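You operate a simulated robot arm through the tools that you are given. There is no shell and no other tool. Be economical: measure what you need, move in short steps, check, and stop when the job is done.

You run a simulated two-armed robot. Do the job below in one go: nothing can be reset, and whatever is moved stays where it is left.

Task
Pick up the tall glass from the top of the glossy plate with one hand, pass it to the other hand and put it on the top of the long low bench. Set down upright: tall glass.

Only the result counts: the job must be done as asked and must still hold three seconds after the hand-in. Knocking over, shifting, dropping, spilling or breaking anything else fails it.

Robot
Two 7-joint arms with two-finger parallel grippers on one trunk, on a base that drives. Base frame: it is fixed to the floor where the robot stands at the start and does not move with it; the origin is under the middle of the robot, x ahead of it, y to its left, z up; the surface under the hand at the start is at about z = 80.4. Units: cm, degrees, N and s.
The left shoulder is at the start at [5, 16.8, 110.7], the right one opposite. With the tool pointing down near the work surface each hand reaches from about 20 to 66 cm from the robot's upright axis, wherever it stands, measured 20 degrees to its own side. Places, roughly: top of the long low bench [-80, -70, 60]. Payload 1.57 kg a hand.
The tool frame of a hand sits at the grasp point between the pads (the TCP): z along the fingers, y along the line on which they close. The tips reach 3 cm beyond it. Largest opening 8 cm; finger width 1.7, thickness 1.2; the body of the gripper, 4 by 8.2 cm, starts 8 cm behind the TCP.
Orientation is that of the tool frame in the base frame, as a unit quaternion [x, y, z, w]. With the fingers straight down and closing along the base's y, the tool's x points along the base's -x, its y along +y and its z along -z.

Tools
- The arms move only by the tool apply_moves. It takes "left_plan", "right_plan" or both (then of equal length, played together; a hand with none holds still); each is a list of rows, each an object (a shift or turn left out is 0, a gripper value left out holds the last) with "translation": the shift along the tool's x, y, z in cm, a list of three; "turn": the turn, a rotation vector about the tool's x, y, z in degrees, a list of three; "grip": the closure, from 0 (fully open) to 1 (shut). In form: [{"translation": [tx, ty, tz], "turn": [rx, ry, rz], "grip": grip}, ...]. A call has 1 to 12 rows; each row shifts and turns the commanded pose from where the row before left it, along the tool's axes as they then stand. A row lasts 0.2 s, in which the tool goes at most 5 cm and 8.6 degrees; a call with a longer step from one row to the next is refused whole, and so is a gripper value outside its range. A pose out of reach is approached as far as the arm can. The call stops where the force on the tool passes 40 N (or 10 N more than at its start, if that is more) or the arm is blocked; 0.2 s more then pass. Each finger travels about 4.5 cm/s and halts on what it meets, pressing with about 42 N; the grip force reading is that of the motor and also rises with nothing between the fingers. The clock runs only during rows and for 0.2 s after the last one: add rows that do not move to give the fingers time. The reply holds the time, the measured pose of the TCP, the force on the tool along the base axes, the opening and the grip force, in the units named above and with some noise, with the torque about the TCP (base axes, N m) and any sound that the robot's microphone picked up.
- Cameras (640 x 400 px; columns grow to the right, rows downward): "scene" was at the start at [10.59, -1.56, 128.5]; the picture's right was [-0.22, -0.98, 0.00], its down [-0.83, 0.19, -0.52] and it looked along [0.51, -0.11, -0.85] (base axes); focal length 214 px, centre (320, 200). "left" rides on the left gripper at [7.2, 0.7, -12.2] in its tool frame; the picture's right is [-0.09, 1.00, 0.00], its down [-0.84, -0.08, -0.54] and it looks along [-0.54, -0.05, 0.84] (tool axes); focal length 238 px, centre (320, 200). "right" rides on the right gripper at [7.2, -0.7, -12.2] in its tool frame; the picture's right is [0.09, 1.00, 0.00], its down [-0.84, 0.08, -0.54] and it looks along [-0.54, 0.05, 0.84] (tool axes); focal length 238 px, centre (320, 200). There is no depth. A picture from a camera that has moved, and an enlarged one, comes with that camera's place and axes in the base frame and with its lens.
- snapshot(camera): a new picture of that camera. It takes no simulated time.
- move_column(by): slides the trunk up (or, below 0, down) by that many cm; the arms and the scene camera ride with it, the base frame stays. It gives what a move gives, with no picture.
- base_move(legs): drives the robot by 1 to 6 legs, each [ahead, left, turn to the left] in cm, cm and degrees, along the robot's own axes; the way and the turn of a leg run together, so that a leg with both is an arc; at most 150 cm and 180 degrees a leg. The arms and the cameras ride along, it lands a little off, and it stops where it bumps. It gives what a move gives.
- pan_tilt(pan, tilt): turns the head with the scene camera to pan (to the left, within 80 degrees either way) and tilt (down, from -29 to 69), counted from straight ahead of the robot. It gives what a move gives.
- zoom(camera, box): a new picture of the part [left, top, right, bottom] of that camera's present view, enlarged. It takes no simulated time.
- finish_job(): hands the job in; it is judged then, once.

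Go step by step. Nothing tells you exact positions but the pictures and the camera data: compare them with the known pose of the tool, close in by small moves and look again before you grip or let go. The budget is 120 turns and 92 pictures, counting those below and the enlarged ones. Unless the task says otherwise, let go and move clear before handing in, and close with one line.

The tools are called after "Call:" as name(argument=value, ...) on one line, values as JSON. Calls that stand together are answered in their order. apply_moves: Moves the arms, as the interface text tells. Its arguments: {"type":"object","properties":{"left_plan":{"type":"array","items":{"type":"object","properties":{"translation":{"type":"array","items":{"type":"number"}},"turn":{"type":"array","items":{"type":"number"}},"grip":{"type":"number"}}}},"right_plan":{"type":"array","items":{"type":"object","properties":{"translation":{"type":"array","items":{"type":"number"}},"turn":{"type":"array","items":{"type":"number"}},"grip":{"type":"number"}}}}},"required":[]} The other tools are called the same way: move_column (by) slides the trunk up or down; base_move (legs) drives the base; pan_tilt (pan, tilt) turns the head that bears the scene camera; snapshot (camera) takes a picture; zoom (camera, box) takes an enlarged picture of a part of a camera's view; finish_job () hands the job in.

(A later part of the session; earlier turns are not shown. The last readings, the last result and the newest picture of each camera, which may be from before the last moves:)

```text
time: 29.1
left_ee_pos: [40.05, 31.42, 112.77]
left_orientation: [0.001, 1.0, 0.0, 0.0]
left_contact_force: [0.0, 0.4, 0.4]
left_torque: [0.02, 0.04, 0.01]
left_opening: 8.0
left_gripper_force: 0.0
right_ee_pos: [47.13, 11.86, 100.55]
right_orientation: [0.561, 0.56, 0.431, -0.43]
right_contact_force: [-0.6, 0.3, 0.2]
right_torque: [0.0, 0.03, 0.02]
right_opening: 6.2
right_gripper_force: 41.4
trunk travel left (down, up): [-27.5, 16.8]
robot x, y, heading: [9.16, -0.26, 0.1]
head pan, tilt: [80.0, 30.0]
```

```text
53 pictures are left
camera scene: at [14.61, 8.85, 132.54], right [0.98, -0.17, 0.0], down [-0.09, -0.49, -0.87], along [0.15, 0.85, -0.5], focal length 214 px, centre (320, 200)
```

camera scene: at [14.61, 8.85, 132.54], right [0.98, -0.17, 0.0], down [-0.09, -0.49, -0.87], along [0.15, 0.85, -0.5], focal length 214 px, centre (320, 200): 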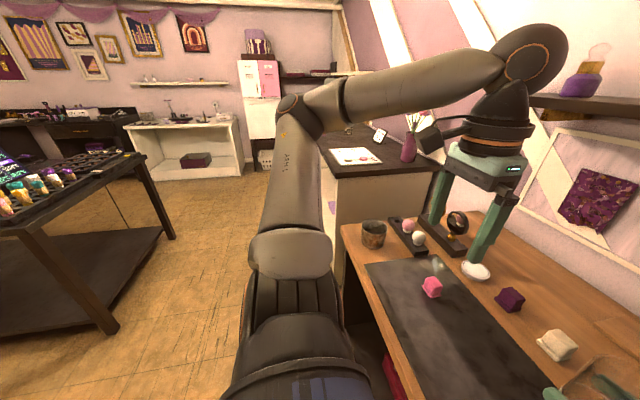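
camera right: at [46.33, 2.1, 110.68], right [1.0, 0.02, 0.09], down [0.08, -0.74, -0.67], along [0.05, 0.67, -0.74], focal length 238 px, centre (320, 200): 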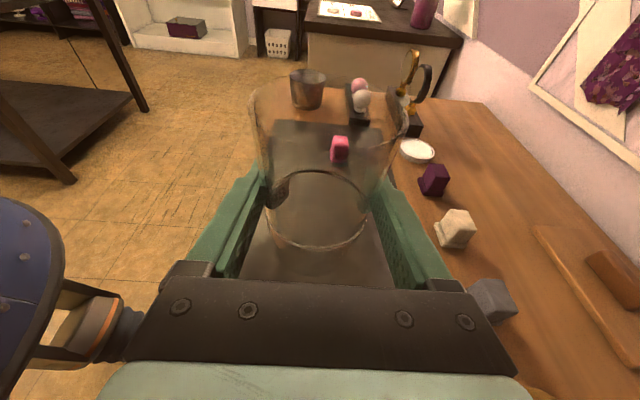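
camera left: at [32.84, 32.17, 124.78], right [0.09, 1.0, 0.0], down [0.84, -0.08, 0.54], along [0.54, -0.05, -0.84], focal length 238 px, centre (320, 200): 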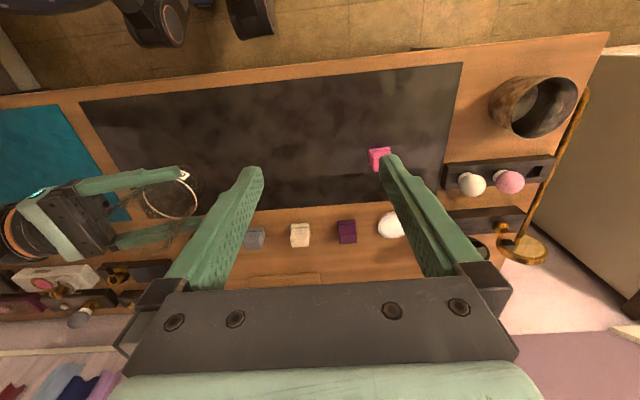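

The bench lies behind to the right (front edge about y=-45, x from -31 to about -130), with a case on part of it. I back away from the table, turn partly right and look.

Call:
base_move(legs=[[-25, 0, 0]])

Call:
pan_tilt(pan=-80, tilt=35)

Call:
snapshot(camera="scene")

```text
time: 31.0
left_ee_pos: [14.53, 31.5, 112.48]
left_orientation: [-0.001, 1.0, -0.001, 0.0]
left_contact_force: [0.5, 0.3, -0.4]
left_torque: [-0.03, -0.04, 0.03]
left_opening: 8.0
left_gripper_force: 0.1
right_ee_pos: [21.62, 12.04, 100.6]
right_orientation: [0.561, 0.561, 0.43, -0.43]
right_contact_force: [-0.2, 0.9, -0.5]
right_torque: [-0.03, -0.01, -0.01]
right_opening: 6.22
right_gripper_force: 42.0
trunk travel left (down, up): [-27.5, 16.8]
robot x, y, heading: [-16.42, 0.16, 0.2]
head pan, tilt: [80.0, 30.0]
```

```text
time: 33.5
left_ee_pos: [14.5, 31.67, 112.53]
left_orientation: [0.0, 1.0, 0.001, 0.0]
left_contact_force: [0.7, -0.4, -0.4]
left_torque: [-0.01, 0.01, -0.02]
left_opening: 8.0
left_gripper_force: 0.0
right_ee_pos: [21.58, 12.08, 100.46]
right_orientation: [0.561, 0.562, 0.43, -0.431]
right_contact_force: [-0.6, 0.0, -0.2]
right_torque: [0.0, -0.04, 0.03]
right_opening: 6.19
right_gripper_force: 42.4
trunk travel left (down, up): [-27.5, 16.8]
robot x, y, heading: [-16.52, 0.05, 0.0]
head pan, tilt: [-80.0, 35.0]
```

```text
52 pictures are left
camera scene: at [-10.9, -8.74, 131.76], right [-0.98, -0.18, 0.0], down [-0.1, 0.56, -0.82], along [0.14, -0.81, -0.57], focal length 214 px, centre (320, 200)
```

scene: 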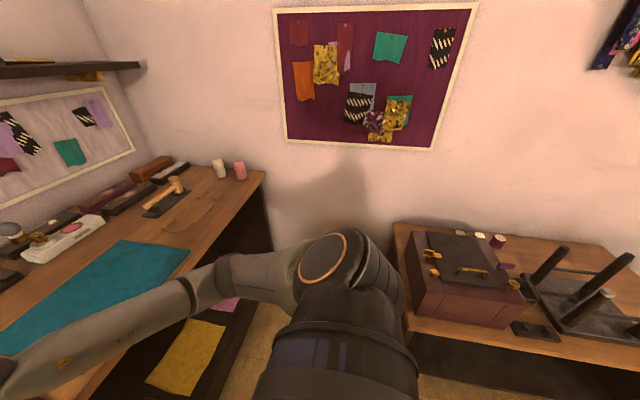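

I turn right 50° for a full view of the bench.

Call:
base_move(legs=[[0, 0, -50]])

Call:
snapshot(camera="scene")

```text
time: 36.1
left_ee_pos: [27.6, -3.93, 112.62]
left_orientation: [0.428, 0.904, 0.0, 0.001]
left_contact_force: [0.4, -0.5, 0.1]
left_torque: [0.03, 0.02, -0.03]
left_opening: 8.0
left_gripper_force: 0.1
right_ee_pos: [17.05, -21.77, 100.49]
right_orientation: [0.747, 0.269, 0.573, -0.206]
right_contact_force: [0.4, -0.7, 0.0]
right_torque: [0.01, 0.02, 0.0]
right_opening: 6.19
right_gripper_force: 41.8
trunk travel left (down, up): [-27.5, 16.8]
robot x, y, heading: [-16.43, -0.43, -50.5]
head pan, tilt: [-80.0, 35.0]
```

```text
51 pictures are left
camera scene: at [-19.64, -9.87, 131.76], right [-0.76, 0.65, 0.0], down [0.37, 0.44, -0.82], along [-0.53, -0.62, -0.57], focal length 214 px, centre (320, 200)
```

scene: 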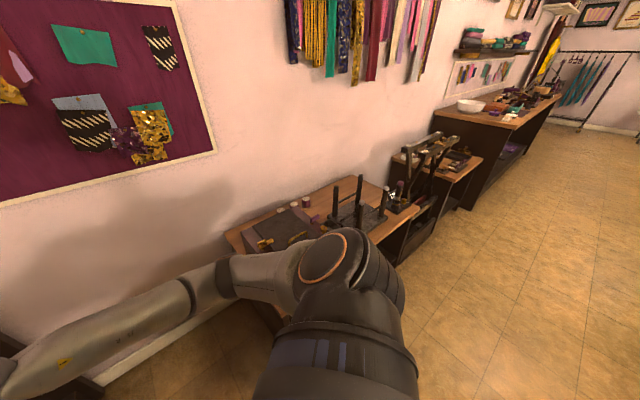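

The bench has a case, a post stand and jars on it. I finish turning to face it and slide sideways along it.

Call:
base_move(legs=[[0, 0, -39.5], [0, -40, 0]])

Call:
pan_tilt(pan=-35, tilt=50)

Call:
snapshot(camera="scene")

```text
time: 42.0
left_ee_pos: [-24.52, -30.99, 112.63]
left_orientation: [0.704, 0.71, 0.0, 0.0]
left_contact_force: [-0.9, 0.7, 0.5]
left_torque: [-0.02, 0.0, 0.01]
left_opening: 7.98
left_gripper_force: 0.1
right_ee_pos: [-44.09, -38.22, 100.57]
right_orientation: [0.793, 0.003, 0.609, -0.003]
right_contact_force: [-0.1, -0.1, -0.6]
right_torque: [0.02, 0.04, 0.0]
right_opening: 6.22
right_gripper_force: 42.2
trunk travel left (down, up): [-27.5, 16.8]
robot x, y, heading: [-56.1, -0.34, -89.4]
head pan, tilt: [-80.0, 35.0]
```

```text
time: 43.1
left_ee_pos: [-24.69, -31.04, 112.63]
left_orientation: [0.704, 0.71, 0.001, 0.0]
left_contact_force: [0.5, 0.2, 0.4]
left_torque: [0.01, 0.03, -0.01]
left_opening: 8.02
left_gripper_force: 0.0
right_ee_pos: [-44.04, -38.24, 100.58]
right_orientation: [0.793, 0.004, 0.609, -0.003]
right_contact_force: [-0.1, 0.6, 0.0]
right_torque: [-0.02, 0.0, -0.01]
right_opening: 6.2
right_gripper_force: 42.6
trunk travel left (down, up): [-27.5, 16.8]
robot x, y, heading: [-56.12, -0.27, -89.8]
head pan, tilt: [-35.0, 50.0]
```

```text
50 pictures are left
camera scene: at [-60.78, -10.74, 129.59], right [-0.82, 0.57, 0.0], down [0.43, 0.63, -0.64], along [-0.36, -0.53, -0.77], focal length 214 px, centre (320, 200)
```

scene: 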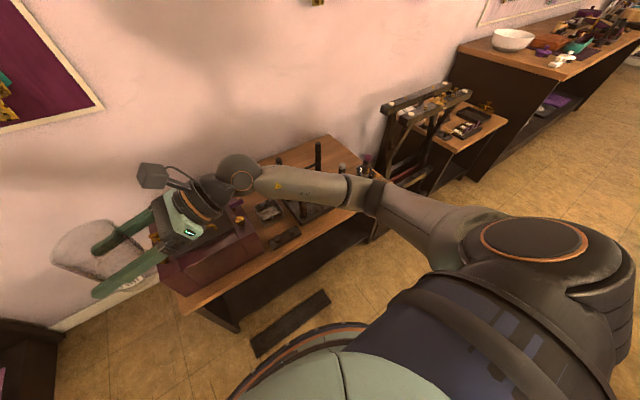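

The arm blocks the view, so I slide a further 30 cm and also use the left hand's camera to view the bench from above.

Call:
base_move(legs=[[0, -30, 0]])

Call:
pan_tilt(pan=10, tilt=45)

Call:
snapshot(camera="scene")

Call:
snapshot(camera="left")

Call:
snapshot(camera="right")

```text
time: 46.3
left_ee_pos: [-54.2, -31.25, 112.63]
left_orientation: [0.705, 0.709, 0.001, 0.0]
left_contact_force: [-0.5, 0.3, 0.4]
left_torque: [0.01, 0.02, 0.01]
left_opening: 8.03
left_gripper_force: 0.2
right_ee_pos: [-73.6, -38.42, 100.53]
right_orientation: [0.793, 0.002, 0.609, -0.002]
right_contact_force: [-1.1, 1.1, -0.1]
right_torque: [0.02, 0.01, 0.0]
right_opening: 6.19
right_gripper_force: 42.2
trunk travel left (down, up): [-27.5, 16.8]
robot x, y, heading: [-85.88, -0.33, -89.7]
head pan, tilt: [-35.0, 50.0]
```

```text
time: 47.4
left_ee_pos: [-54.21, -31.38, 112.53]
left_orientation: [0.706, 0.708, 0.0, 0.0]
left_contact_force: [-0.6, 0.3, 0.4]
left_torque: [0.01, 0.0, 0.0]
left_opening: 8.02
left_gripper_force: 0.0
right_ee_pos: [-73.54, -38.54, 100.45]
right_orientation: [0.794, 0.002, 0.608, -0.002]
right_contact_force: [-0.3, 0.2, -0.4]
right_torque: [0.0, -0.04, -0.04]
right_opening: 6.19
right_gripper_force: 42.0
trunk travel left (down, up): [-27.5, 16.8]
robot x, y, heading: [-85.84, -0.43, -89.8]
head pan, tilt: [10.0, 45.0]
```

```text
49 pictures are left
camera scene: at [-84.43, -12.58, 130.27], right [-0.98, -0.18, 0.0], down [-0.12, 0.7, -0.71], along [0.12, -0.7, -0.71], focal length 214 px, centre (320, 200)
```

scene: 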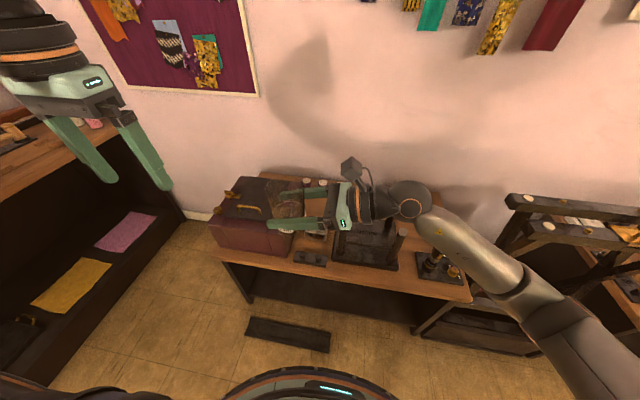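

```text
48 pictures are left
camera left: at [-53.53, -24.12, 124.79], right [1.0, -0.09, 0.0], down [-0.07, -0.84, 0.54], along [-0.05, -0.54, -0.84], focal length 238 px, centre (320, 200)
```

left: 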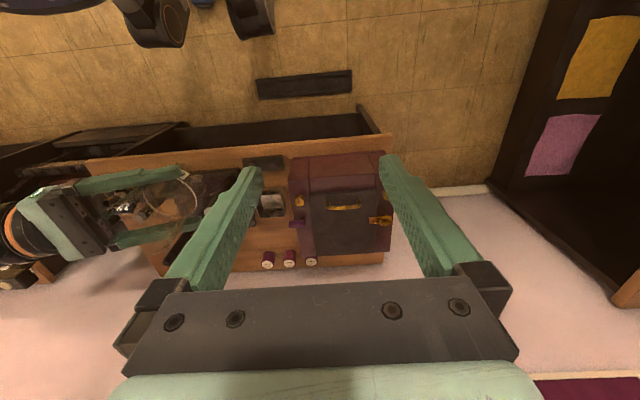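

```text
47 pictures are left
camera right: at [-83.67, -37.87, 110.66], right [0.03, -1.0, 0.09], down [-0.74, -0.08, -0.67], along [0.67, -0.05, -0.74], focal length 238 px, centre (320, 200)
```

right: 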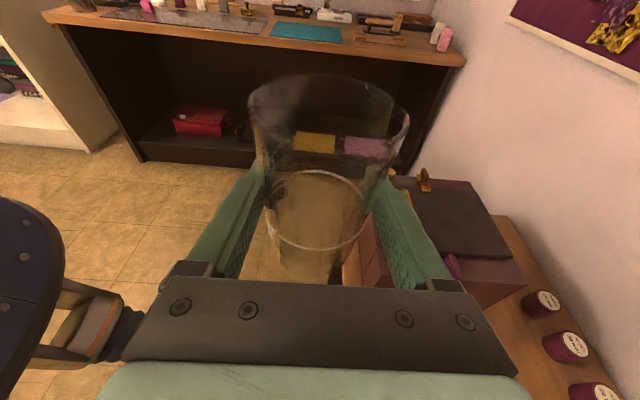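

Call:
zoom(camera="scene", box=[200, 150, 520, 350])

Call:
zoom(camera="left", box=[80, 100, 400, 300])

```text
2.00 times, centred on (360, 250) of scene
camera zoom: at [-84.43, -12.58, 130.27], right [-0.98, -0.18, 0.0], down [-0.12, 0.7, -0.71], along [0.12, -0.7, -0.71], focal length 429 px, centre (240, 100)
```

zoom: 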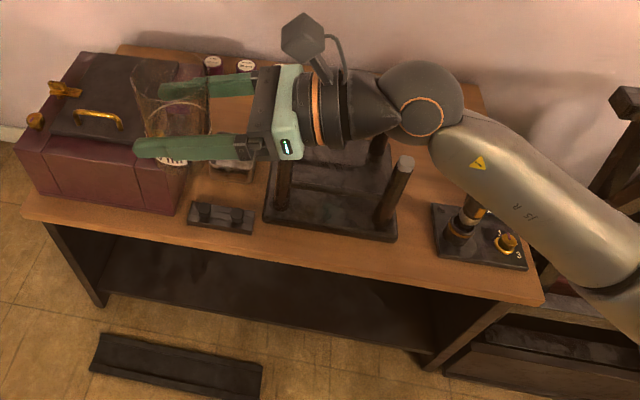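

```text
2.00 times, centred on (240, 200) of left
camera zoom: at [-53.53, -24.12, 124.79], right [1.0, -0.09, 0.0], down [-0.07, -0.84, 0.54], along [-0.05, -0.54, -0.84], focal length 477 px, centre (480, 200)
```

zoom: 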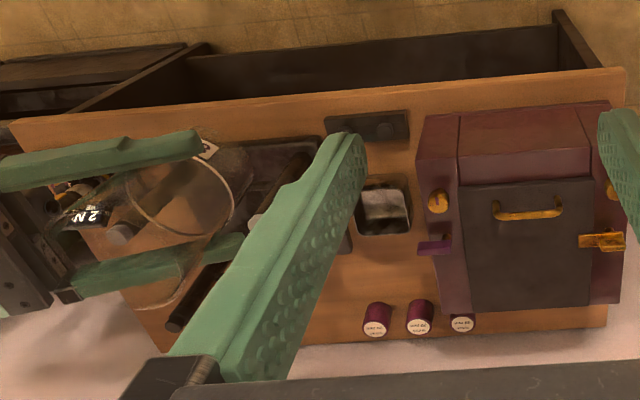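

The right arm hides the bench. I back up 25 cm and lower the right hand out of the head camera's view line.

Call:
base_move(legs=[[-25, 0, 0]])

Call:
apply_moves(right_plan=[{"translation": [-1, 0, 0.26]}, {"translation": [-1.93, 0, 0.52]}, {"translation": [-1.93, 0, 0.52]}, {"translation": [-1.93, 0, 0.52]}, {"translation": [-1.93, 0, 0.52]}, {"translation": [-1.93, 0, 0.52]}, {"translation": [-1.93, 0, 0.52]}, {"translation": [-1.93, 0, 0.52]}, {"translation": [-1.93, 0, 0.52]}, {"translation": [-1.93, 0, 0.52]}, {"translation": [-1, 0, 0.26]}, {}])

Call:
pan_tilt(pan=-5, tilt=40)

Call:
snapshot(camera="scene")

```text
time: 49.2
left_ee_pos: [-54.37, -6.65, 112.48]
left_orientation: [0.706, 0.708, 0.0, 0.0]
left_contact_force: [-0.3, -0.5, -0.1]
left_torque: [-0.06, 0.0, 0.04]
left_opening: 8.0
left_gripper_force: 0.0
right_ee_pos: [-73.77, -13.8, 100.59]
right_orientation: [0.794, 0.0, 0.608, 0.0]
right_contact_force: [0.1, -0.2, -0.9]
right_torque: [-0.02, -0.02, 0.02]
right_opening: 6.19
right_gripper_force: 42.3
trunk travel left (down, up): [-27.5, 16.8]
robot x, y, heading: [-85.97, 24.3, -90.0]
head pan, tilt: [10.0, 45.0]
```

```text
time: 51.9
left_ee_pos: [-54.26, -6.77, 112.64]
left_orientation: [0.707, 0.707, 0.0, 0.0]
left_contact_force: [0.2, 0.0, -0.3]
left_torque: [-0.02, 0.01, 0.01]
left_opening: 8.02
left_gripper_force: 0.0
right_ee_pos: [-73.68, -13.94, 80.6]
right_orientation: [0.793, 0.0, 0.609, 0.0]
right_contact_force: [-0.4, 0.2, 0.4]
right_torque: [0.03, 0.03, -0.01]
right_opening: 6.2
right_gripper_force: 42.0
trunk travel left (down, up): [-27.5, 16.8]
robot x, y, heading: [-86.37, 24.28, -90.1]
head pan, tilt: [10.0, 45.0]
```

```text
time: 52.6
left_ee_pos: [-54.44, -6.79, 112.39]
left_orientation: [0.706, 0.708, 0.001, 0.001]
left_contact_force: [0.4, -0.8, 0.4]
left_torque: [0.02, -0.01, -0.01]
left_opening: 7.99
left_gripper_force: 0.0
right_ee_pos: [-73.77, -13.84, 80.62]
right_orientation: [0.793, 0.001, 0.609, -0.001]
right_contact_force: [0.1, 0.0, -0.3]
right_torque: [-0.01, -0.02, 0.0]
right_opening: 6.19
right_gripper_force: 42.1
trunk travel left (down, up): [-27.5, 16.8]
robot x, y, heading: [-85.96, 24.11, -89.6]
head pan, tilt: [-5.0, 40.0]
```

```text
44 pictures are left
camera scene: at [-86.67, 11.62, 131.0], right [-1.0, 0.09, 0.0], down [0.06, 0.64, -0.77], along [-0.07, -0.76, -0.64], focal length 214 px, centre (320, 200)
```

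scene: 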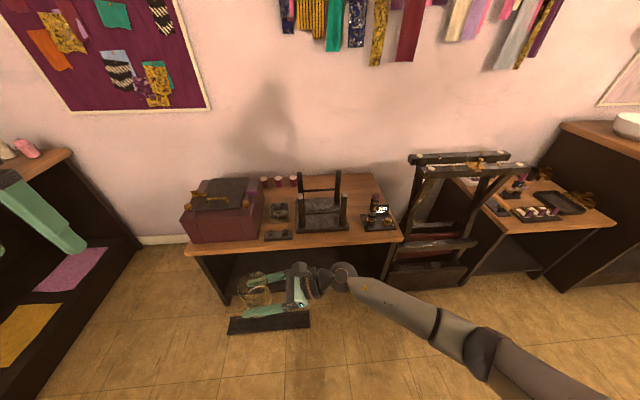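

Clear view now. I zoom in on the bench top.

Call:
zoom(camera="scene", box=[175, 150, 415, 300])

Call:
zoom(camera="scene", box=[250, 160, 410, 260])

```text
2.67 times, centred on (295, 225) of scene
camera zoom: at [-86.67, 11.62, 131.0], right [-1.0, 0.09, 0.0], down [0.06, 0.64, -0.77], along [-0.07, -0.76, -0.64], focal length 572 px, centre (387, 133)
```

zoom: 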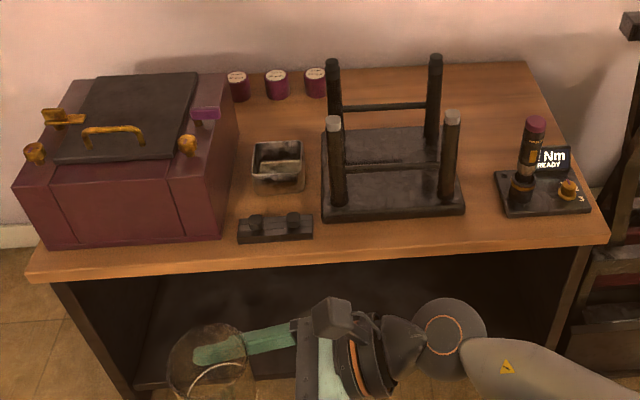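

```text
4.00 times, centred on (330, 210) of scene
camera zoom: at [-86.67, 11.62, 131.0], right [-1.0, 0.09, 0.0], down [0.06, 0.64, -0.77], along [-0.07, -0.76, -0.64], focal length 858 px, centre (280, 160)
```

zoom: 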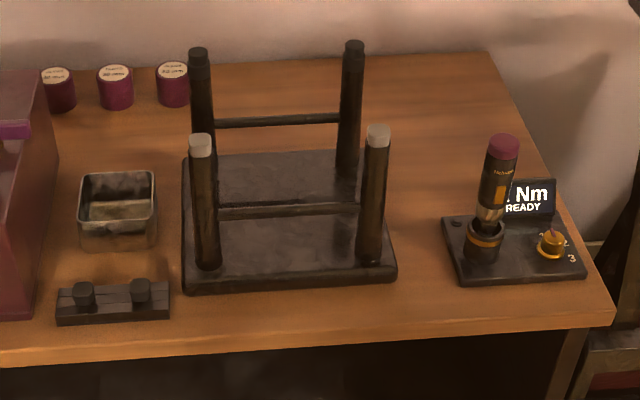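

The only good free area is the rear right of the bench (about x -107…-127, y -63…-95), which suits a top-down release, not this sideways hold. I'll swap hands here in the air (right → left sideways → right from above), so first I twist the left hand and raise the right.

Call:
apply_moves(left_plan=[{"turn": [0, 0, -8.2]}, {"turn": [0, 0, -8.2]}, {"turn": [0, 0, -8.2]}, {"turn": [0, 0, -8.2]}, {"turn": [0, 0, -8.2]}, {"turn": [0, 0, -8.2]}, {"turn": [0, 0, -8.2]}, {"turn": [0, 0, -8.2]}, {"turn": [0, 0, -8.2]}, {"turn": [0, 0, -8.2]}, {"turn": [0, 0, -8]}], right_plan=[{"translation": [0.8, 0, -0.21]}, {"translation": [1.6, 0, -0.43]}, {"translation": [1.6, 0, -0.43]}, {"translation": [1.6, 0, -0.43]}, {"translation": [1.6, 0, -0.43]}, {"translation": [1.6, 0, -0.43]}, {"translation": [1.6, 0, -0.43]}, {"translation": [1.6, 0, -0.43]}, {"translation": [1.6, 0, -0.43]}, {"translation": [1.6, 0, -0.43]}, {"translation": [0.8, 0, -0.21]}])

Call:
apply_moves(left_plan=[{"turn": [0, 8.4, 0]}, {"turn": [0, 8.4, 0]}, {"turn": [0, 8.4, 0]}, {"turn": [0, 8.4, 0]}, {"turn": [0, 8.4, 0]}, {"turn": [0, 8.4, 0]}, {"turn": [0, 8.4, 0]}, {"turn": [0, 8.4, 0]}, {"turn": [0, 8.4, 0]}, {"turn": [0, 8.4, 0]}, {}])

Call:
pan_tilt(pan=15, tilt=45)

Call:
snapshot(camera="scene")

Call:
snapshot(camera="left")

```text
time: 55.0
left_ee_pos: [-54.35, -6.75, 112.64]
left_orientation: [-0.003, 1.0, 0.0, 0.0]
left_contact_force: [-0.3, -0.1, -0.4]
left_torque: [0.0, 0.02, 0.04]
left_opening: 8.01
left_gripper_force: 0.1
right_ee_pos: [-73.65, -13.96, 97.07]
right_orientation: [0.793, 0.001, 0.609, -0.001]
right_contact_force: [0.1, -0.3, -0.6]
right_torque: [0.07, 0.0, -0.02]
right_opening: 6.17
right_gripper_force: 41.9
trunk travel left (down, up): [-27.5, 16.8]
robot x, y, heading: [-86.0, 24.28, -90.1]
head pan, tilt: [-5.0, 40.0]
```

```text
time: 57.6
left_ee_pos: [-54.06, -5.95, 104.13]
left_orientation: [-0.114, 0.736, 0.116, -0.657]
left_contact_force: [0.5, 0.4, -0.7]
left_torque: [0.01, 0.0, 0.01]
left_opening: 8.0
left_gripper_force: 0.1
right_ee_pos: [-73.69, -13.96, 97.0]
right_orientation: [0.793, 0.0, 0.609, -0.001]
right_contact_force: [0.2, 0.3, -0.2]
right_torque: [-0.01, 0.01, 0.02]
right_opening: 6.2
right_gripper_force: 41.6
trunk travel left (down, up): [-27.5, 16.8]
robot x, y, heading: [-86.1, 23.93, -89.6]
head pan, tilt: [-5.0, 40.0]
stopped in row 11 (left hand): the arm was blocked; the commanded pose is now the measured one
```

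```text
time: 58.5
left_ee_pos: [-53.87, -5.87, 104.22]
left_orientation: [-0.113, 0.736, 0.118, -0.657]
left_contact_force: [0.2, 0.6, 0.5]
left_torque: [0.01, -0.01, 0.01]
left_opening: 8.0
left_gripper_force: 0.1
right_ee_pos: [-73.74, -13.93, 97.14]
right_orientation: [0.793, 0.0, 0.609, 0.0]
right_contact_force: [0.1, -0.1, 0.7]
right_torque: [0.02, -0.06, -0.02]
right_opening: 6.17
right_gripper_force: 41.8
trunk travel left (down, up): [-27.5, 16.8]
robot x, y, heading: [-86.29, 24.05, -90.0]
head pan, tilt: [15.0, 45.0]
```

```text
41 pictures are left
camera scene: at [-83.84, 12.23, 130.28], right [-0.97, -0.26, 0.0], down [-0.18, 0.68, -0.71], along [0.18, -0.68, -0.71], focal length 214 px, centre (320, 200)
```

scene: 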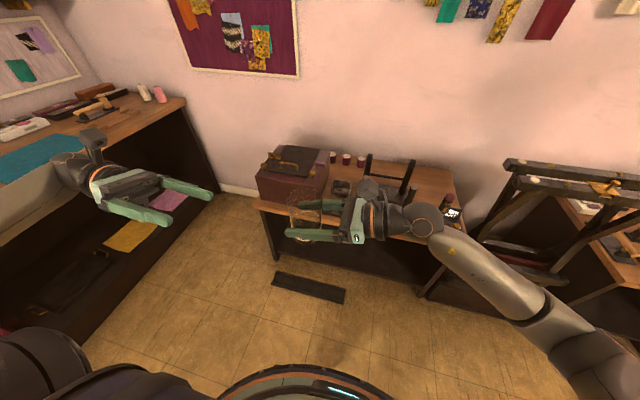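

```text
40 pictures are left
camera left: at [-42.66, -7.84, 112.56], right [0.0, 0.97, 0.23], down [0.63, 0.18, -0.75], along [-0.78, 0.14, -0.61], focal length 238 px, centre (320, 200)
```

left: 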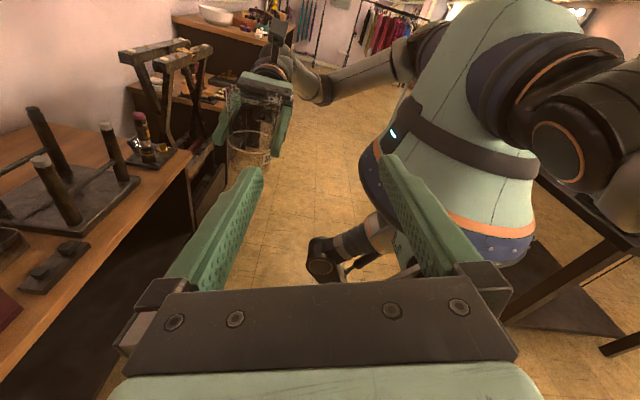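

The left wrist stopped with about 19° of roll, likely at a limit for that position. I move it to the pre-handover position and correct the roll there.

Call:
apply_moves(left_plan=[{"translation": [0, -2.16, 1.49]}, {"translation": [0, -2.16, 1.49]}, {"translation": [0, -2.16, 1.49]}, {"translation": [0, -2.16, 1.49]}, {"turn": [0, 0, 6.3]}, {"turn": [0, 0, 6.3]}, {"turn": [0, 0, 6.3]}, {}])

Call:
snapshot(camera="left")

Call:
zoom(camera="scene", box=[50, 90, 450, 340])

```text
time: 60.2
left_ee_pos: [-58.44, -7.07, 102.59]
left_orientation: [0.008, 0.744, 0.006, -0.668]
left_contact_force: [-0.4, 0.2, 0.1]
left_torque: [0.01, -0.03, 0.0]
left_opening: 8.02
left_gripper_force: 0.1
left hand out of reach, approached as far as the arm can: row 1, 2, 3, 4
right_ee_pos: [-73.77, -14.01, 97.04]
right_orientation: [0.794, 0.001, 0.609, -0.001]
right_contact_force: [-0.2, 0.5, 0.3]
right_torque: [-0.02, 0.01, 0.0]
right_opening: 6.18
right_gripper_force: 42.3
trunk travel left (down, up): [-27.5, 16.8]
robot x, y, heading: [-85.73, 24.23, -90.0]
head pan, tilt: [15.0, 45.0]
```

```text
39 pictures are left
camera left: at [-46.91, -6.66, 111.03], right [0.03, 0.99, -0.09], down [0.63, -0.09, -0.77], along [-0.78, -0.03, -0.63], focal length 238 px, centre (320, 200)
```

left: 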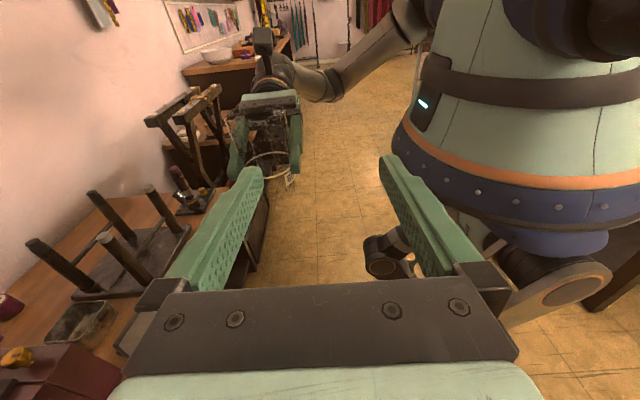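

```text
1.60 times, centred on (250, 215) of scene
camera zoom: at [-83.83, 12.23, 130.27], right [-0.97, -0.26, 0.0], down [-0.18, 0.68, -0.71], along [0.18, -0.68, -0.71], focal length 343 px, centre (432, 176)
```

zoom: 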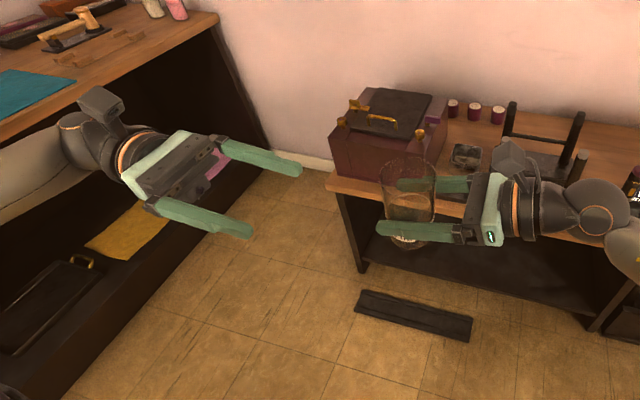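

Left orientation is now good. I bring the glass back level with the left hand (y -7) and edge the left hand closer.

Call:
apply_moves(left_plan=[{}, {}, {"translation": [0, 0, 1]}, {"translation": [0, 0, 1]}, {"translation": [0, 0, 1]}, {"translation": [0, 0, 1]}, {}], right_plan=[{"translation": [0.3, -1, -0.08]}, {"translation": [0.4, -1.4, -0.1]}, {"translation": [0.4, -1.4, -0.1]}, {"translation": [0.4, -1.4, -0.1]}, {"translation": [0.3, -1, -0.1]}, {"translation": [0.1, -0.7, -0.02]}, {}])

```text
time: 61.9
left_ee_pos: [-62.21, -6.42, 102.25]
left_orientation: [0.007, 0.745, 0.006, -0.667]
left_contact_force: [-0.7, 0.2, -0.7]
left_torque: [-0.04, 0.01, 0.01]
left_opening: 8.01
left_gripper_force: 0.0
left hand out of reach, approached as far as the arm can: row 5
right_ee_pos: [-73.86, -6.84, 98.89]
right_orientation: [0.793, 0.0, 0.609, -0.001]
right_contact_force: [0.8, -0.8, 0.2]
right_torque: [-0.03, 0.01, 0.03]
right_opening: 6.21
right_gripper_force: 42.3
trunk travel left (down, up): [-27.5, 16.8]
robot x, y, heading: [-86.22, 24.1, -90.1]
head pan, tilt: [15.0, 45.0]
```

I bring the glass toward the left hand, stopping just short to check the alignment.

Call:
apply_moves(right_plan=[{"translation": [0.2, -0.2, 0.8]}, {"translation": [0.3, -0.2, 1.2]}, {"translation": [0.3, 0, 1.2]}, {"translation": [0.2, 0, 0.8]}, {}])

Call:
snapshot(camera="left")

Call:
zoom(camera="scene", box=[130, 160, 370, 310])

Call:
snapshot(camera="right")

```text
time: 63.0
left_ee_pos: [-62.14, -6.36, 102.21]
left_orientation: [0.006, 0.745, 0.005, -0.667]
left_contact_force: [0.2, -0.1, 0.2]
left_torque: [0.01, 0.0, 0.02]
left_opening: 8.01
left_gripper_force: 0.0
right_ee_pos: [-69.77, -6.48, 98.8]
right_orientation: [0.794, 0.0, 0.608, -0.001]
right_contact_force: [0.0, 0.2, -0.9]
right_torque: [0.03, 0.03, -0.01]
right_opening: 6.2
right_gripper_force: 42.2
trunk travel left (down, up): [-27.5, 16.8]
robot x, y, heading: [-85.52, 24.5, -90.0]
head pan, tilt: [15.0, 45.0]
```

```text
37 pictures are left
camera left: at [-50.86, -5.91, 110.78], right [0.03, 1.0, -0.09], down [0.63, -0.09, -0.77], along [-0.78, -0.04, -0.63], focal length 238 px, centre (320, 200)
```

left: 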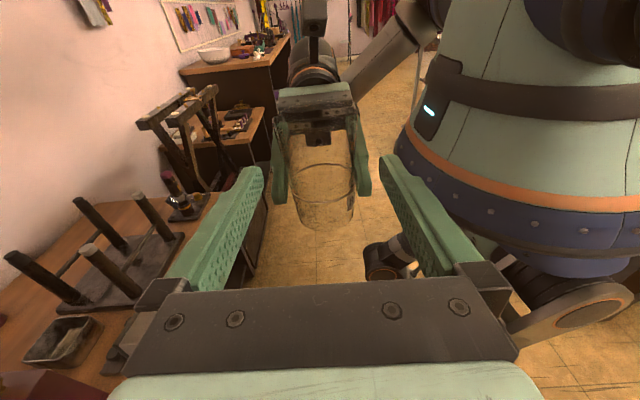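

```text
2.67 times, centred on (250, 235) of scene
camera zoom: at [-83.83, 12.23, 130.27], right [-0.97, -0.26, 0.0], down [-0.18, 0.68, -0.71], along [0.18, -0.68, -0.71], focal length 572 px, centre (507, 107)
```

zoom: 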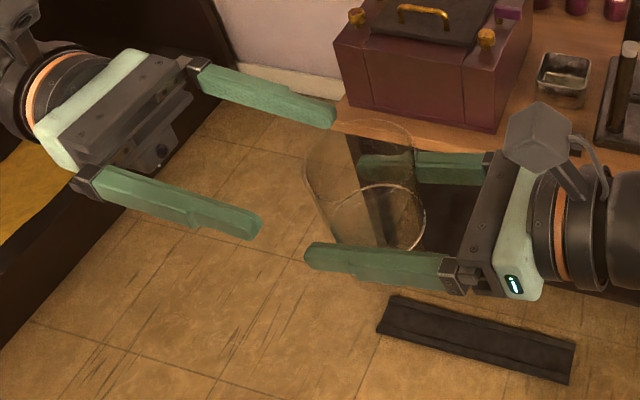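

```text
35 pictures are left
camera right: at [-79.72, -5.81, 108.94], right [0.02, -1.0, 0.09], down [-0.74, -0.08, -0.67], along [0.67, -0.05, -0.74], focal length 238 px, centre (320, 200)
```

right: 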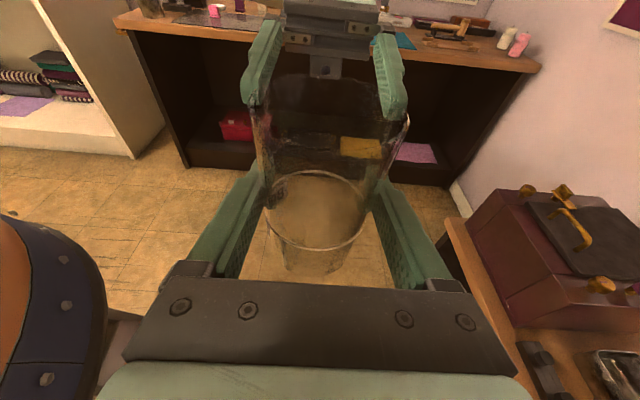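

Alignment is good in all views. I bring the glass in the last 7.6 cm.

Call:
apply_moves(right_plan=[{"translation": [0.3, -0.1, 1.2]}, {"translation": [0.37, 0, 1.5]}, {"translation": [0.37, 0, 1.5]}, {"translation": [0.4, 0, 1.6]}, {"translation": [0.4, 0, 1.6]}, {}])

Call:
snapshot(camera="left")

Call:
zoom(camera="scene", box=[130, 160, 370, 310])

Call:
snapshot(camera="right")

```text
time: 64.5
left_ee_pos: [-62.24, -6.27, 102.19]
left_orientation: [0.008, 0.746, 0.006, -0.666]
left_contact_force: [0.0, -0.6, -0.1]
left_torque: [-0.01, 0.03, -0.02]
left_opening: 8.0
left_gripper_force: 0.2
right_ee_pos: [-62.0, -6.38, 98.8]
right_orientation: [0.793, 0.001, 0.609, -0.001]
right_contact_force: [0.1, -0.6, 1.4]
right_torque: [0.01, 0.0, 0.01]
right_opening: 6.21
right_gripper_force: 42.2
trunk travel left (down, up): [-27.5, 16.8]
robot x, y, heading: [-85.95, 24.08, -90.1]
head pan, tilt: [15.0, 45.0]
```

```text
34 pictures are left
camera left: at [-50.86, -5.92, 110.78], right [0.03, 1.0, -0.09], down [0.63, -0.09, -0.77], along [-0.78, -0.04, -0.63], focal length 238 px, centre (320, 200)
```

left: 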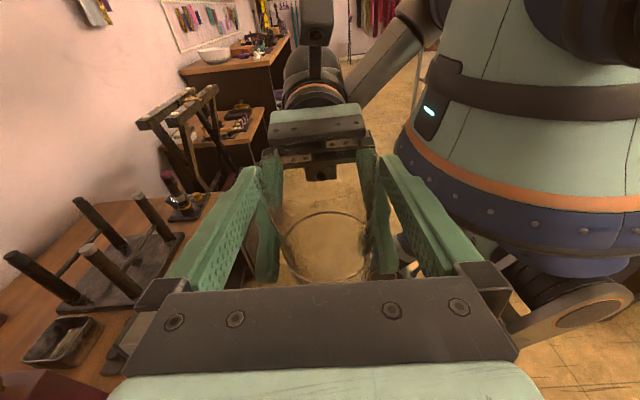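

```text
2.67 times, centred on (250, 235) of scene
camera zoom: at [-83.83, 12.23, 130.27], right [-0.97, -0.26, 0.0], down [-0.18, 0.68, -0.71], along [0.18, -0.68, -0.71], focal length 572 px, centre (507, 107)
```

zoom: 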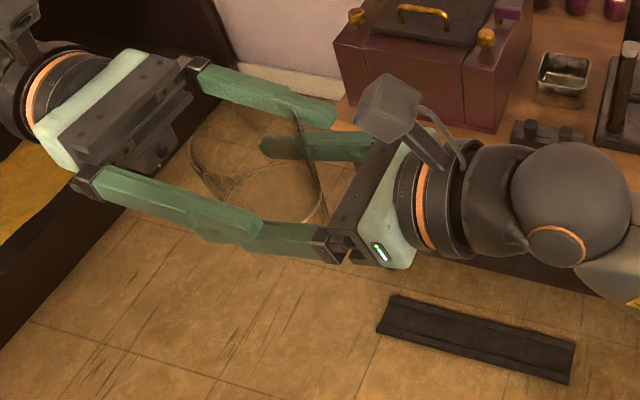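

```text
32 pictures are left
camera right: at [-72.01, -5.76, 108.94], right [0.02, -1.0, 0.09], down [-0.74, -0.08, -0.67], along [0.67, -0.05, -0.74], focal length 238 px, centre (320, 200)
```

right: 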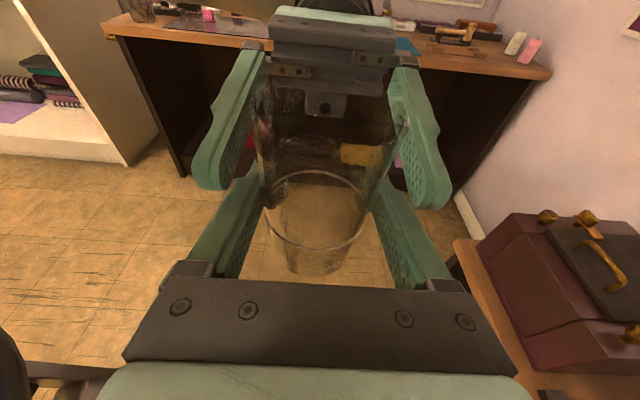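

The left fingers straddle the upper glass, above the right ones. I close the left hand.

Call:
apply_moves(left_plan=[{"grip": 0.1}, {"grip": 0.15}, {"grip": 0.2}, {"grip": 0.25}, {"grip": 0.25}, {"grip": 0.25}])

```text
time: 65.8
left_ee_pos: [-62.19, -6.4, 102.24]
left_orientation: [0.007, 0.745, 0.005, -0.667]
left_contact_force: [-1.4, -5.5, -1.0]
left_torque: [0.0, -0.07, 0.12]
left_opening: 6.44
left_gripper_force: 40.2
right_ee_pos: [-61.93, -6.48, 98.84]
right_orientation: [0.793, 0.001, 0.609, -0.001]
right_contact_force: [1.8, 5.2, -1.0]
right_torque: [-0.23, 0.05, -0.13]
right_opening: 6.2
right_gripper_force: 42.2
trunk travel left (down, up): [-27.5, 16.8]
robot x, y, heading: [-85.57, 24.06, -90.1]
head pan, tilt: [15.0, 45.0]
```

Left holds (6.44 cm, 40 N). I open the right hand and back it out along its fingers.

Call:
apply_moves(right_plan=[{"grip": 0.12}, {"grip": 0.06}, {"grip": 0}, {"grip": 0}, {"translation": [0, 0, -1]}, {"translation": [0, 0, -2]}, {"translation": [0, 0, -2]}, {"translation": [0, 0, -2.5]}, {"translation": [0, 0, -2.5]}, {"translation": [0, 0, -2.5]}, {"translation": [0, 0, -2.5]}, {"translation": [0, 0, -2.5]}])

Call:
snapshot(camera="right")

Call:
snapshot(camera="left")

```text
time: 68.5
left_ee_pos: [-62.24, -6.34, 102.23]
left_orientation: [0.007, 0.746, 0.006, -0.666]
left_contact_force: [0.5, 0.7, 0.2]
left_torque: [0.01, 0.0, -0.02]
left_opening: 6.42
left_gripper_force: 41.7
right_ee_pos: [-78.8, -6.51, 103.23]
right_orientation: [0.793, 0.0, 0.609, 0.0]
right_contact_force: [0.4, 0.3, -0.6]
right_torque: [-0.01, -0.03, 0.02]
right_opening: 8.01
right_gripper_force: 0.0
trunk travel left (down, up): [-27.5, 16.8]
robot x, y, heading: [-86.4, 24.13, -89.9]
head pan, tilt: [15.0, 45.0]
```

```text
31 pictures are left
camera right: at [-88.83, -5.84, 113.35], right [0.02, -1.0, 0.09], down [-0.74, -0.08, -0.67], along [0.67, -0.05, -0.74], focal length 238 px, centre (320, 200)
```

right: 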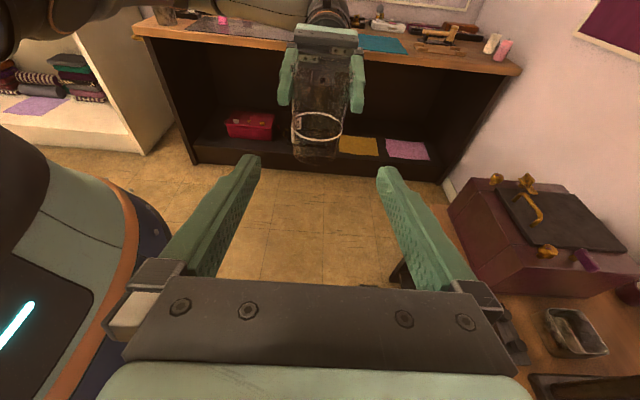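

```text
30 pictures are left
camera left: at [-50.88, -5.91, 110.79], right [0.03, 1.0, -0.09], down [0.63, -0.09, -0.77], along [-0.78, -0.04, -0.63], focal length 238 px, centre (320, 200)
```

left: 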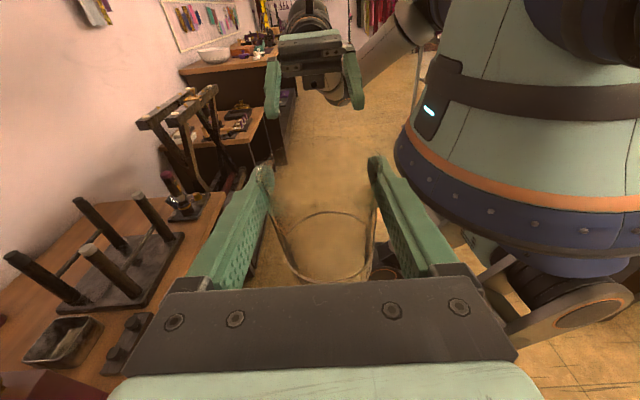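

The left hand holds it well. The right hand now backs off a bit more and returns to pointing down.

Call:
apply_moves(right_plan=[{"translation": [0, 0, -4]}, {"translation": [0, 0, -4]}, {"turn": [0, -8.4, 0]}, {"turn": [0, -8.4, 0]}, {"turn": [0, -8.4, 0]}, {"turn": [0, -8.4, 0]}, {"turn": [0, -8.4, 0]}, {"turn": [0, -8.4, 0]}, {"turn": [0, -8.4, 0]}, {"turn": [0, -8.4, 0]}, {"turn": [0, -7.8, 0]}, {}])

Call:
apply_moves(right_plan=[{"turn": [0, 0, -8.2]}, {"turn": [0, 0, -8.2]}, {"turn": [0, 0, -8.2]}, {"turn": [0, 0, -8.2]}, {"turn": [0, 0, -8.2]}, {"turn": [0, 0, -8.2]}, {"turn": [0, 0, -8.2]}, {"turn": [0, 0, -8.2]}, {"turn": [0, 0, -8.2]}, {"turn": [0, 0, -8.2]}, {"turn": [0, 0, -8]}, {}], left_plan=[{"translation": [-0.5, 0, 0]}, {"translation": [-1.2, 0, 0]}, {"translation": [-1.5, 0, 0]}, {"translation": [-1.5, 0, 0]}, {"translation": [-1.5, 0, 0]}, {"translation": [-1.5, 0, 0]}, {"translation": [-1.5, 0, 0]}, {"translation": [-1.5, 0, 0]}, {"translation": [-1.5, 0, 0]}, {"translation": [-1.2, 0, 0]}, {"translation": [-0.6, 0, 0]}, {}])

Call:
snapshot(camera="scene")

```text
time: 71.0
left_ee_pos: [-62.27, -6.36, 102.18]
left_orientation: [0.007, 0.745, 0.005, -0.667]
left_contact_force: [0.1, -0.5, -0.3]
left_torque: [-0.01, 0.02, 0.0]
left_opening: 6.44
left_gripper_force: 41.8
right_ee_pos: [-86.62, -6.72, 105.55]
right_orientation: [1.0, -0.001, -0.002, 0.0]
right_contact_force: [0.4, -0.1, -0.3]
right_torque: [0.0, 0.04, -0.04]
right_opening: 7.98
right_gripper_force: 0.0
trunk travel left (down, up): [-27.5, 16.8]
robot x, y, heading: [-86.2, 23.99, -90.0]
head pan, tilt: [15.0, 45.0]
```

```text
time: 73.7
left_ee_pos: [-59.56, -1.56, 91.23]
left_orientation: [0.008, 0.745, 0.007, -0.667]
left_contact_force: [0.1, -0.4, 0.4]
left_torque: [0.0, -0.01, -0.01]
left_opening: 6.44
left_gripper_force: 41.7
left hand out of reach, approached as far as the arm can: row 2, 3, 4, 5, 6, 7, 8, 9, 10, 11
right_ee_pos: [-86.61, -6.67, 105.58]
right_orientation: [0.706, 0.708, -0.001, 0.0]
right_contact_force: [0.4, -0.3, 0.5]
right_torque: [0.07, 0.01, 0.0]
right_opening: 8.0
right_gripper_force: 0.0
trunk travel left (down, up): [-27.5, 16.8]
robot x, y, heading: [-85.96, 24.04, -89.8]
head pan, tilt: [15.0, 45.0]
```

```text
29 pictures are left
camera scene: at [-83.83, 12.23, 130.27], right [-0.97, -0.26, 0.0], down [-0.18, 0.68, -0.71], along [0.18, -0.68, -0.71], focal length 214 px, centre (320, 200)
```

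scene: 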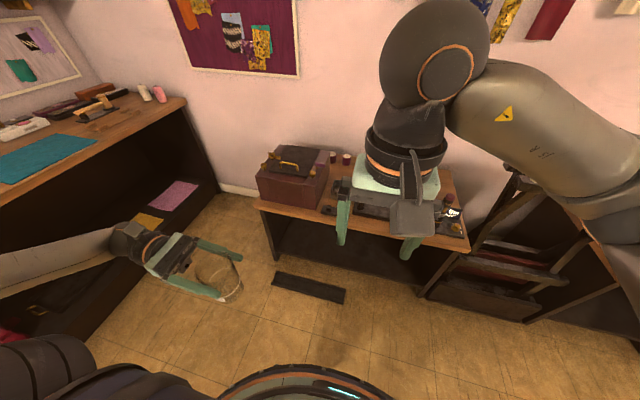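

The left arm is near full stretch; moving its hand toward the middle relieves that. Then the right hand can come over from above.

Call:
apply_moves(left_plan=[{"translation": [0, -0.3, 0.5]}, {"translation": [0, -0.5, 1.2]}, {"translation": [0, -0.5, 1.2]}, {"translation": [0, -0.5, 1.2]}, {"translation": [0, -0.5, 1.2]}, {"translation": [0, -0.5, 1.2]}, {"translation": [0, -0.5, 1.2]}, {"translation": [0, -0.5, 1.2]}, {"translation": [0, -0.4, 1]}, {"translation": [0, -0.3, 0.5]}, {}])

Call:
snapshot(camera="right")

Call:
snapshot(camera="left")

```text
time: 76.0
left_ee_pos: [-67.9, -0.65, 94.24]
left_orientation: [0.009, 0.746, 0.007, -0.666]
left_contact_force: [-0.3, 0.4, -0.4]
left_torque: [-0.01, 0.01, -0.02]
left_opening: 6.43
left_gripper_force: 42.2
left hand out of reach, approached as far as the arm can: row 1, 2, 3, 4, 5, 6, 7, 8, 9, 10
right_ee_pos: [-86.65, -6.56, 105.44]
right_orientation: [0.708, 0.707, -0.001, 0.0]
right_contact_force: [-0.1, -1.0, 0.0]
right_torque: [-0.02, -0.02, -0.02]
right_opening: 7.99
right_gripper_force: 0.0
trunk travel left (down, up): [-27.5, 16.8]
robot x, y, heading: [-85.8, 23.99, -90.0]
head pan, tilt: [15.0, 45.0]
```

```text
28 pictures are left
camera right: at [-87.42, 0.61, 117.64], right [1.0, 0.09, 0.0], down [0.08, -0.84, 0.54], along [0.05, -0.54, -0.84], focal length 238 px, centre (320, 200)
```

right: 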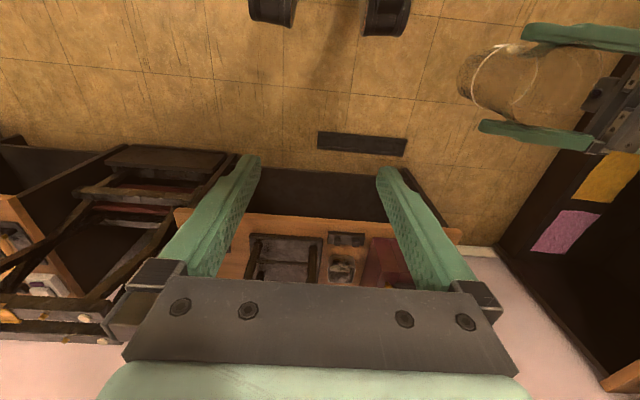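

```text
27 pictures are left
camera left: at [-56.5, -0.22, 102.73], right [0.03, 1.0, -0.09], down [0.63, -0.09, -0.77], along [-0.78, -0.03, -0.63], focal length 238 px, centre (320, 200)
```

left: 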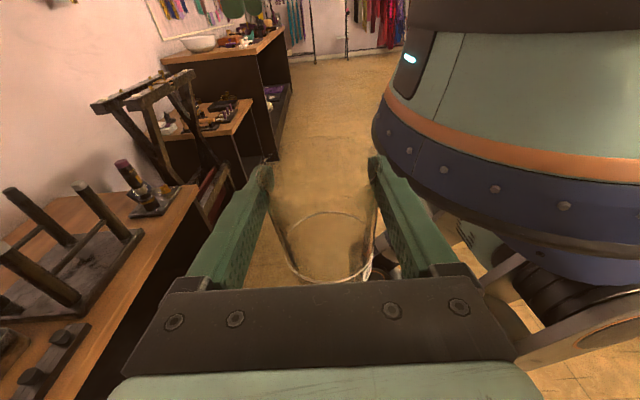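

The left holds the glass at about (-67.9, -0.7), rim z≈96. I bring the right hand above it, pointing down.

Call:
apply_moves(right_plan=[{"translation": [1, 3, 0]}, {"translation": [1, 3, 0.3]}, {"translation": [1, 3, 0.5]}, {"translation": [1, 3, 0.5]}, {"translation": [1, 3, 0.5]}, {"translation": [0.9, 2.5, 0.5]}, {"translation": [0, 1.25, 0.5]}, {}])

Call:
snapshot(camera="right")

Call:
snapshot(camera="left")

```text
time: 77.8
left_ee_pos: [-67.88, -0.64, 94.02]
left_orientation: [0.008, 0.745, 0.006, -0.667]
left_contact_force: [-0.7, 0.5, -0.2]
left_torque: [-0.01, 0.0, 0.01]
left_opening: 6.46
left_gripper_force: 41.9
right_ee_pos: [-67.99, -0.4, 102.78]
right_orientation: [0.707, 0.707, 0.0, 0.0]
right_contact_force: [-0.4, 0.8, -0.2]
right_torque: [0.01, -0.01, 0.02]
right_opening: 8.01
right_gripper_force: 0.1
trunk travel left (down, up): [-27.5, 16.8]
robot x, y, heading: [-85.6, 24.38, -90.2]
head pan, tilt: [15.0, 45.0]
```

```text
26 pictures are left
camera right: at [-68.74, 6.72, 114.91], right [1.0, 0.09, 0.0], down [0.08, -0.84, 0.54], along [0.05, -0.54, -0.84], focal length 238 px, centre (320, 200)
```

right: 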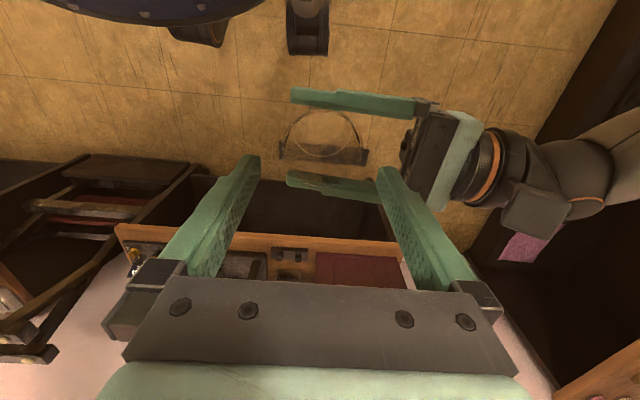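

```text
25 pictures are left
camera left: at [-56.49, -0.23, 102.72], right [0.03, 1.0, -0.09], down [0.63, -0.09, -0.77], along [-0.78, -0.03, -0.63], focal length 238 px, centre (320, 200)
```

left: 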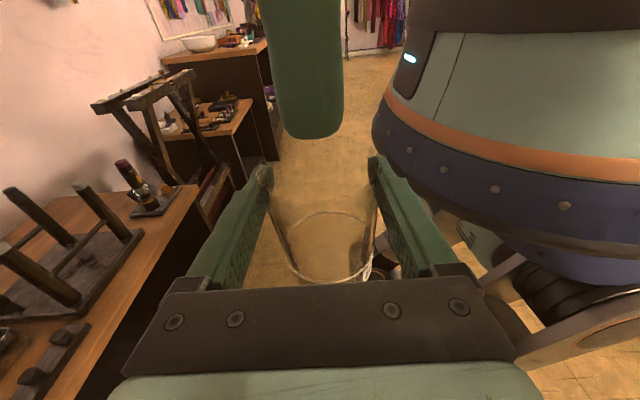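

Call:
zoom(camera="right", box=[240, 80, 400, 180])

```text
4.00 times, centred on (320, 130) of right
camera zoom: at [-68.74, 6.72, 114.91], right [1.0, 0.09, 0.0], down [0.08, -0.84, 0.54], along [0.05, -0.54, -0.84], focal length 953 px, centre (320, 480)
```

zoom: 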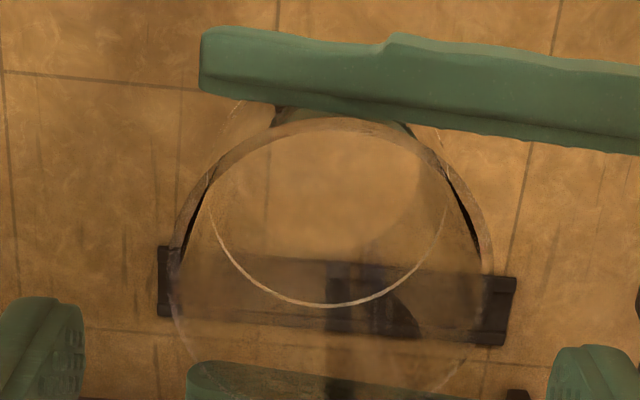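

Centred within 2 mm. I lower the right hand around the glass.

Call:
apply_moves(right_plan=[{"translation": [0, 0.05, 1.5]}, {"translation": [0, 0, 1.5]}, {"translation": [0, 0, 1.5]}, {"translation": [0, 0, 1.5]}, {"translation": [0, 0, 1.5]}, {"translation": [0, 0, 1.5]}, {"translation": [0, 0, 1.3]}, {}])

Call:
snapshot(camera="left")

Call:
snapshot(camera="right")

```text
time: 79.7
left_ee_pos: [-67.8, -0.64, 94.12]
left_orientation: [0.008, 0.745, 0.006, -0.667]
left_contact_force: [0.5, 0.4, -0.5]
left_torque: [0.01, 0.02, 0.02]
left_opening: 6.45
left_gripper_force: 42.1
right_ee_pos: [-67.81, -0.62, 92.27]
right_orientation: [0.707, 0.707, 0.0, 0.0]
right_contact_force: [0.5, -0.8, -0.3]
right_torque: [0.0, 0.0, 0.02]
right_opening: 7.99
right_gripper_force: 0.0
trunk travel left (down, up): [-27.5, 16.8]
robot x, y, heading: [-85.8, 24.17, -89.9]
head pan, tilt: [15.0, 45.0]
```

```text
23 pictures are left
camera left: at [-56.49, -0.22, 102.72], right [0.03, 1.0, -0.09], down [0.63, -0.09, -0.77], along [-0.78, -0.03, -0.63], focal length 238 px, centre (320, 200)
```

left: 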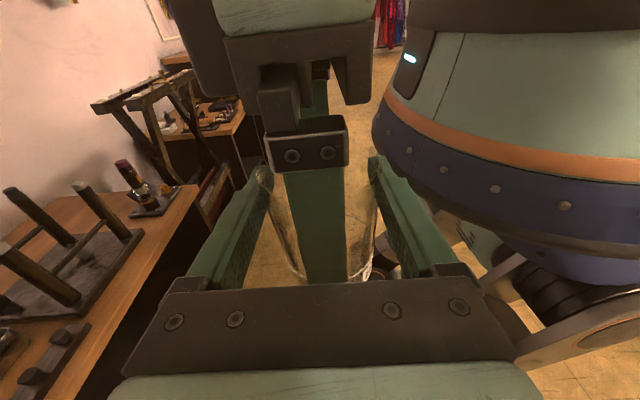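

```text
22 pictures are left
camera right: at [-68.59, 6.59, 104.47], right [1.0, 0.09, 0.0], down [0.08, -0.84, 0.54], along [0.05, -0.54, -0.84], focal length 238 px, centre (320, 200)
```

right: 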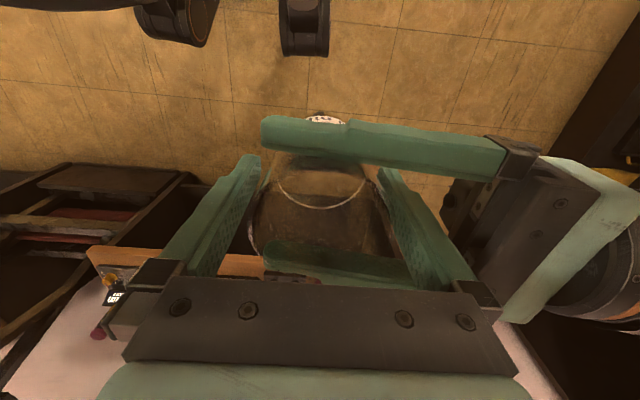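

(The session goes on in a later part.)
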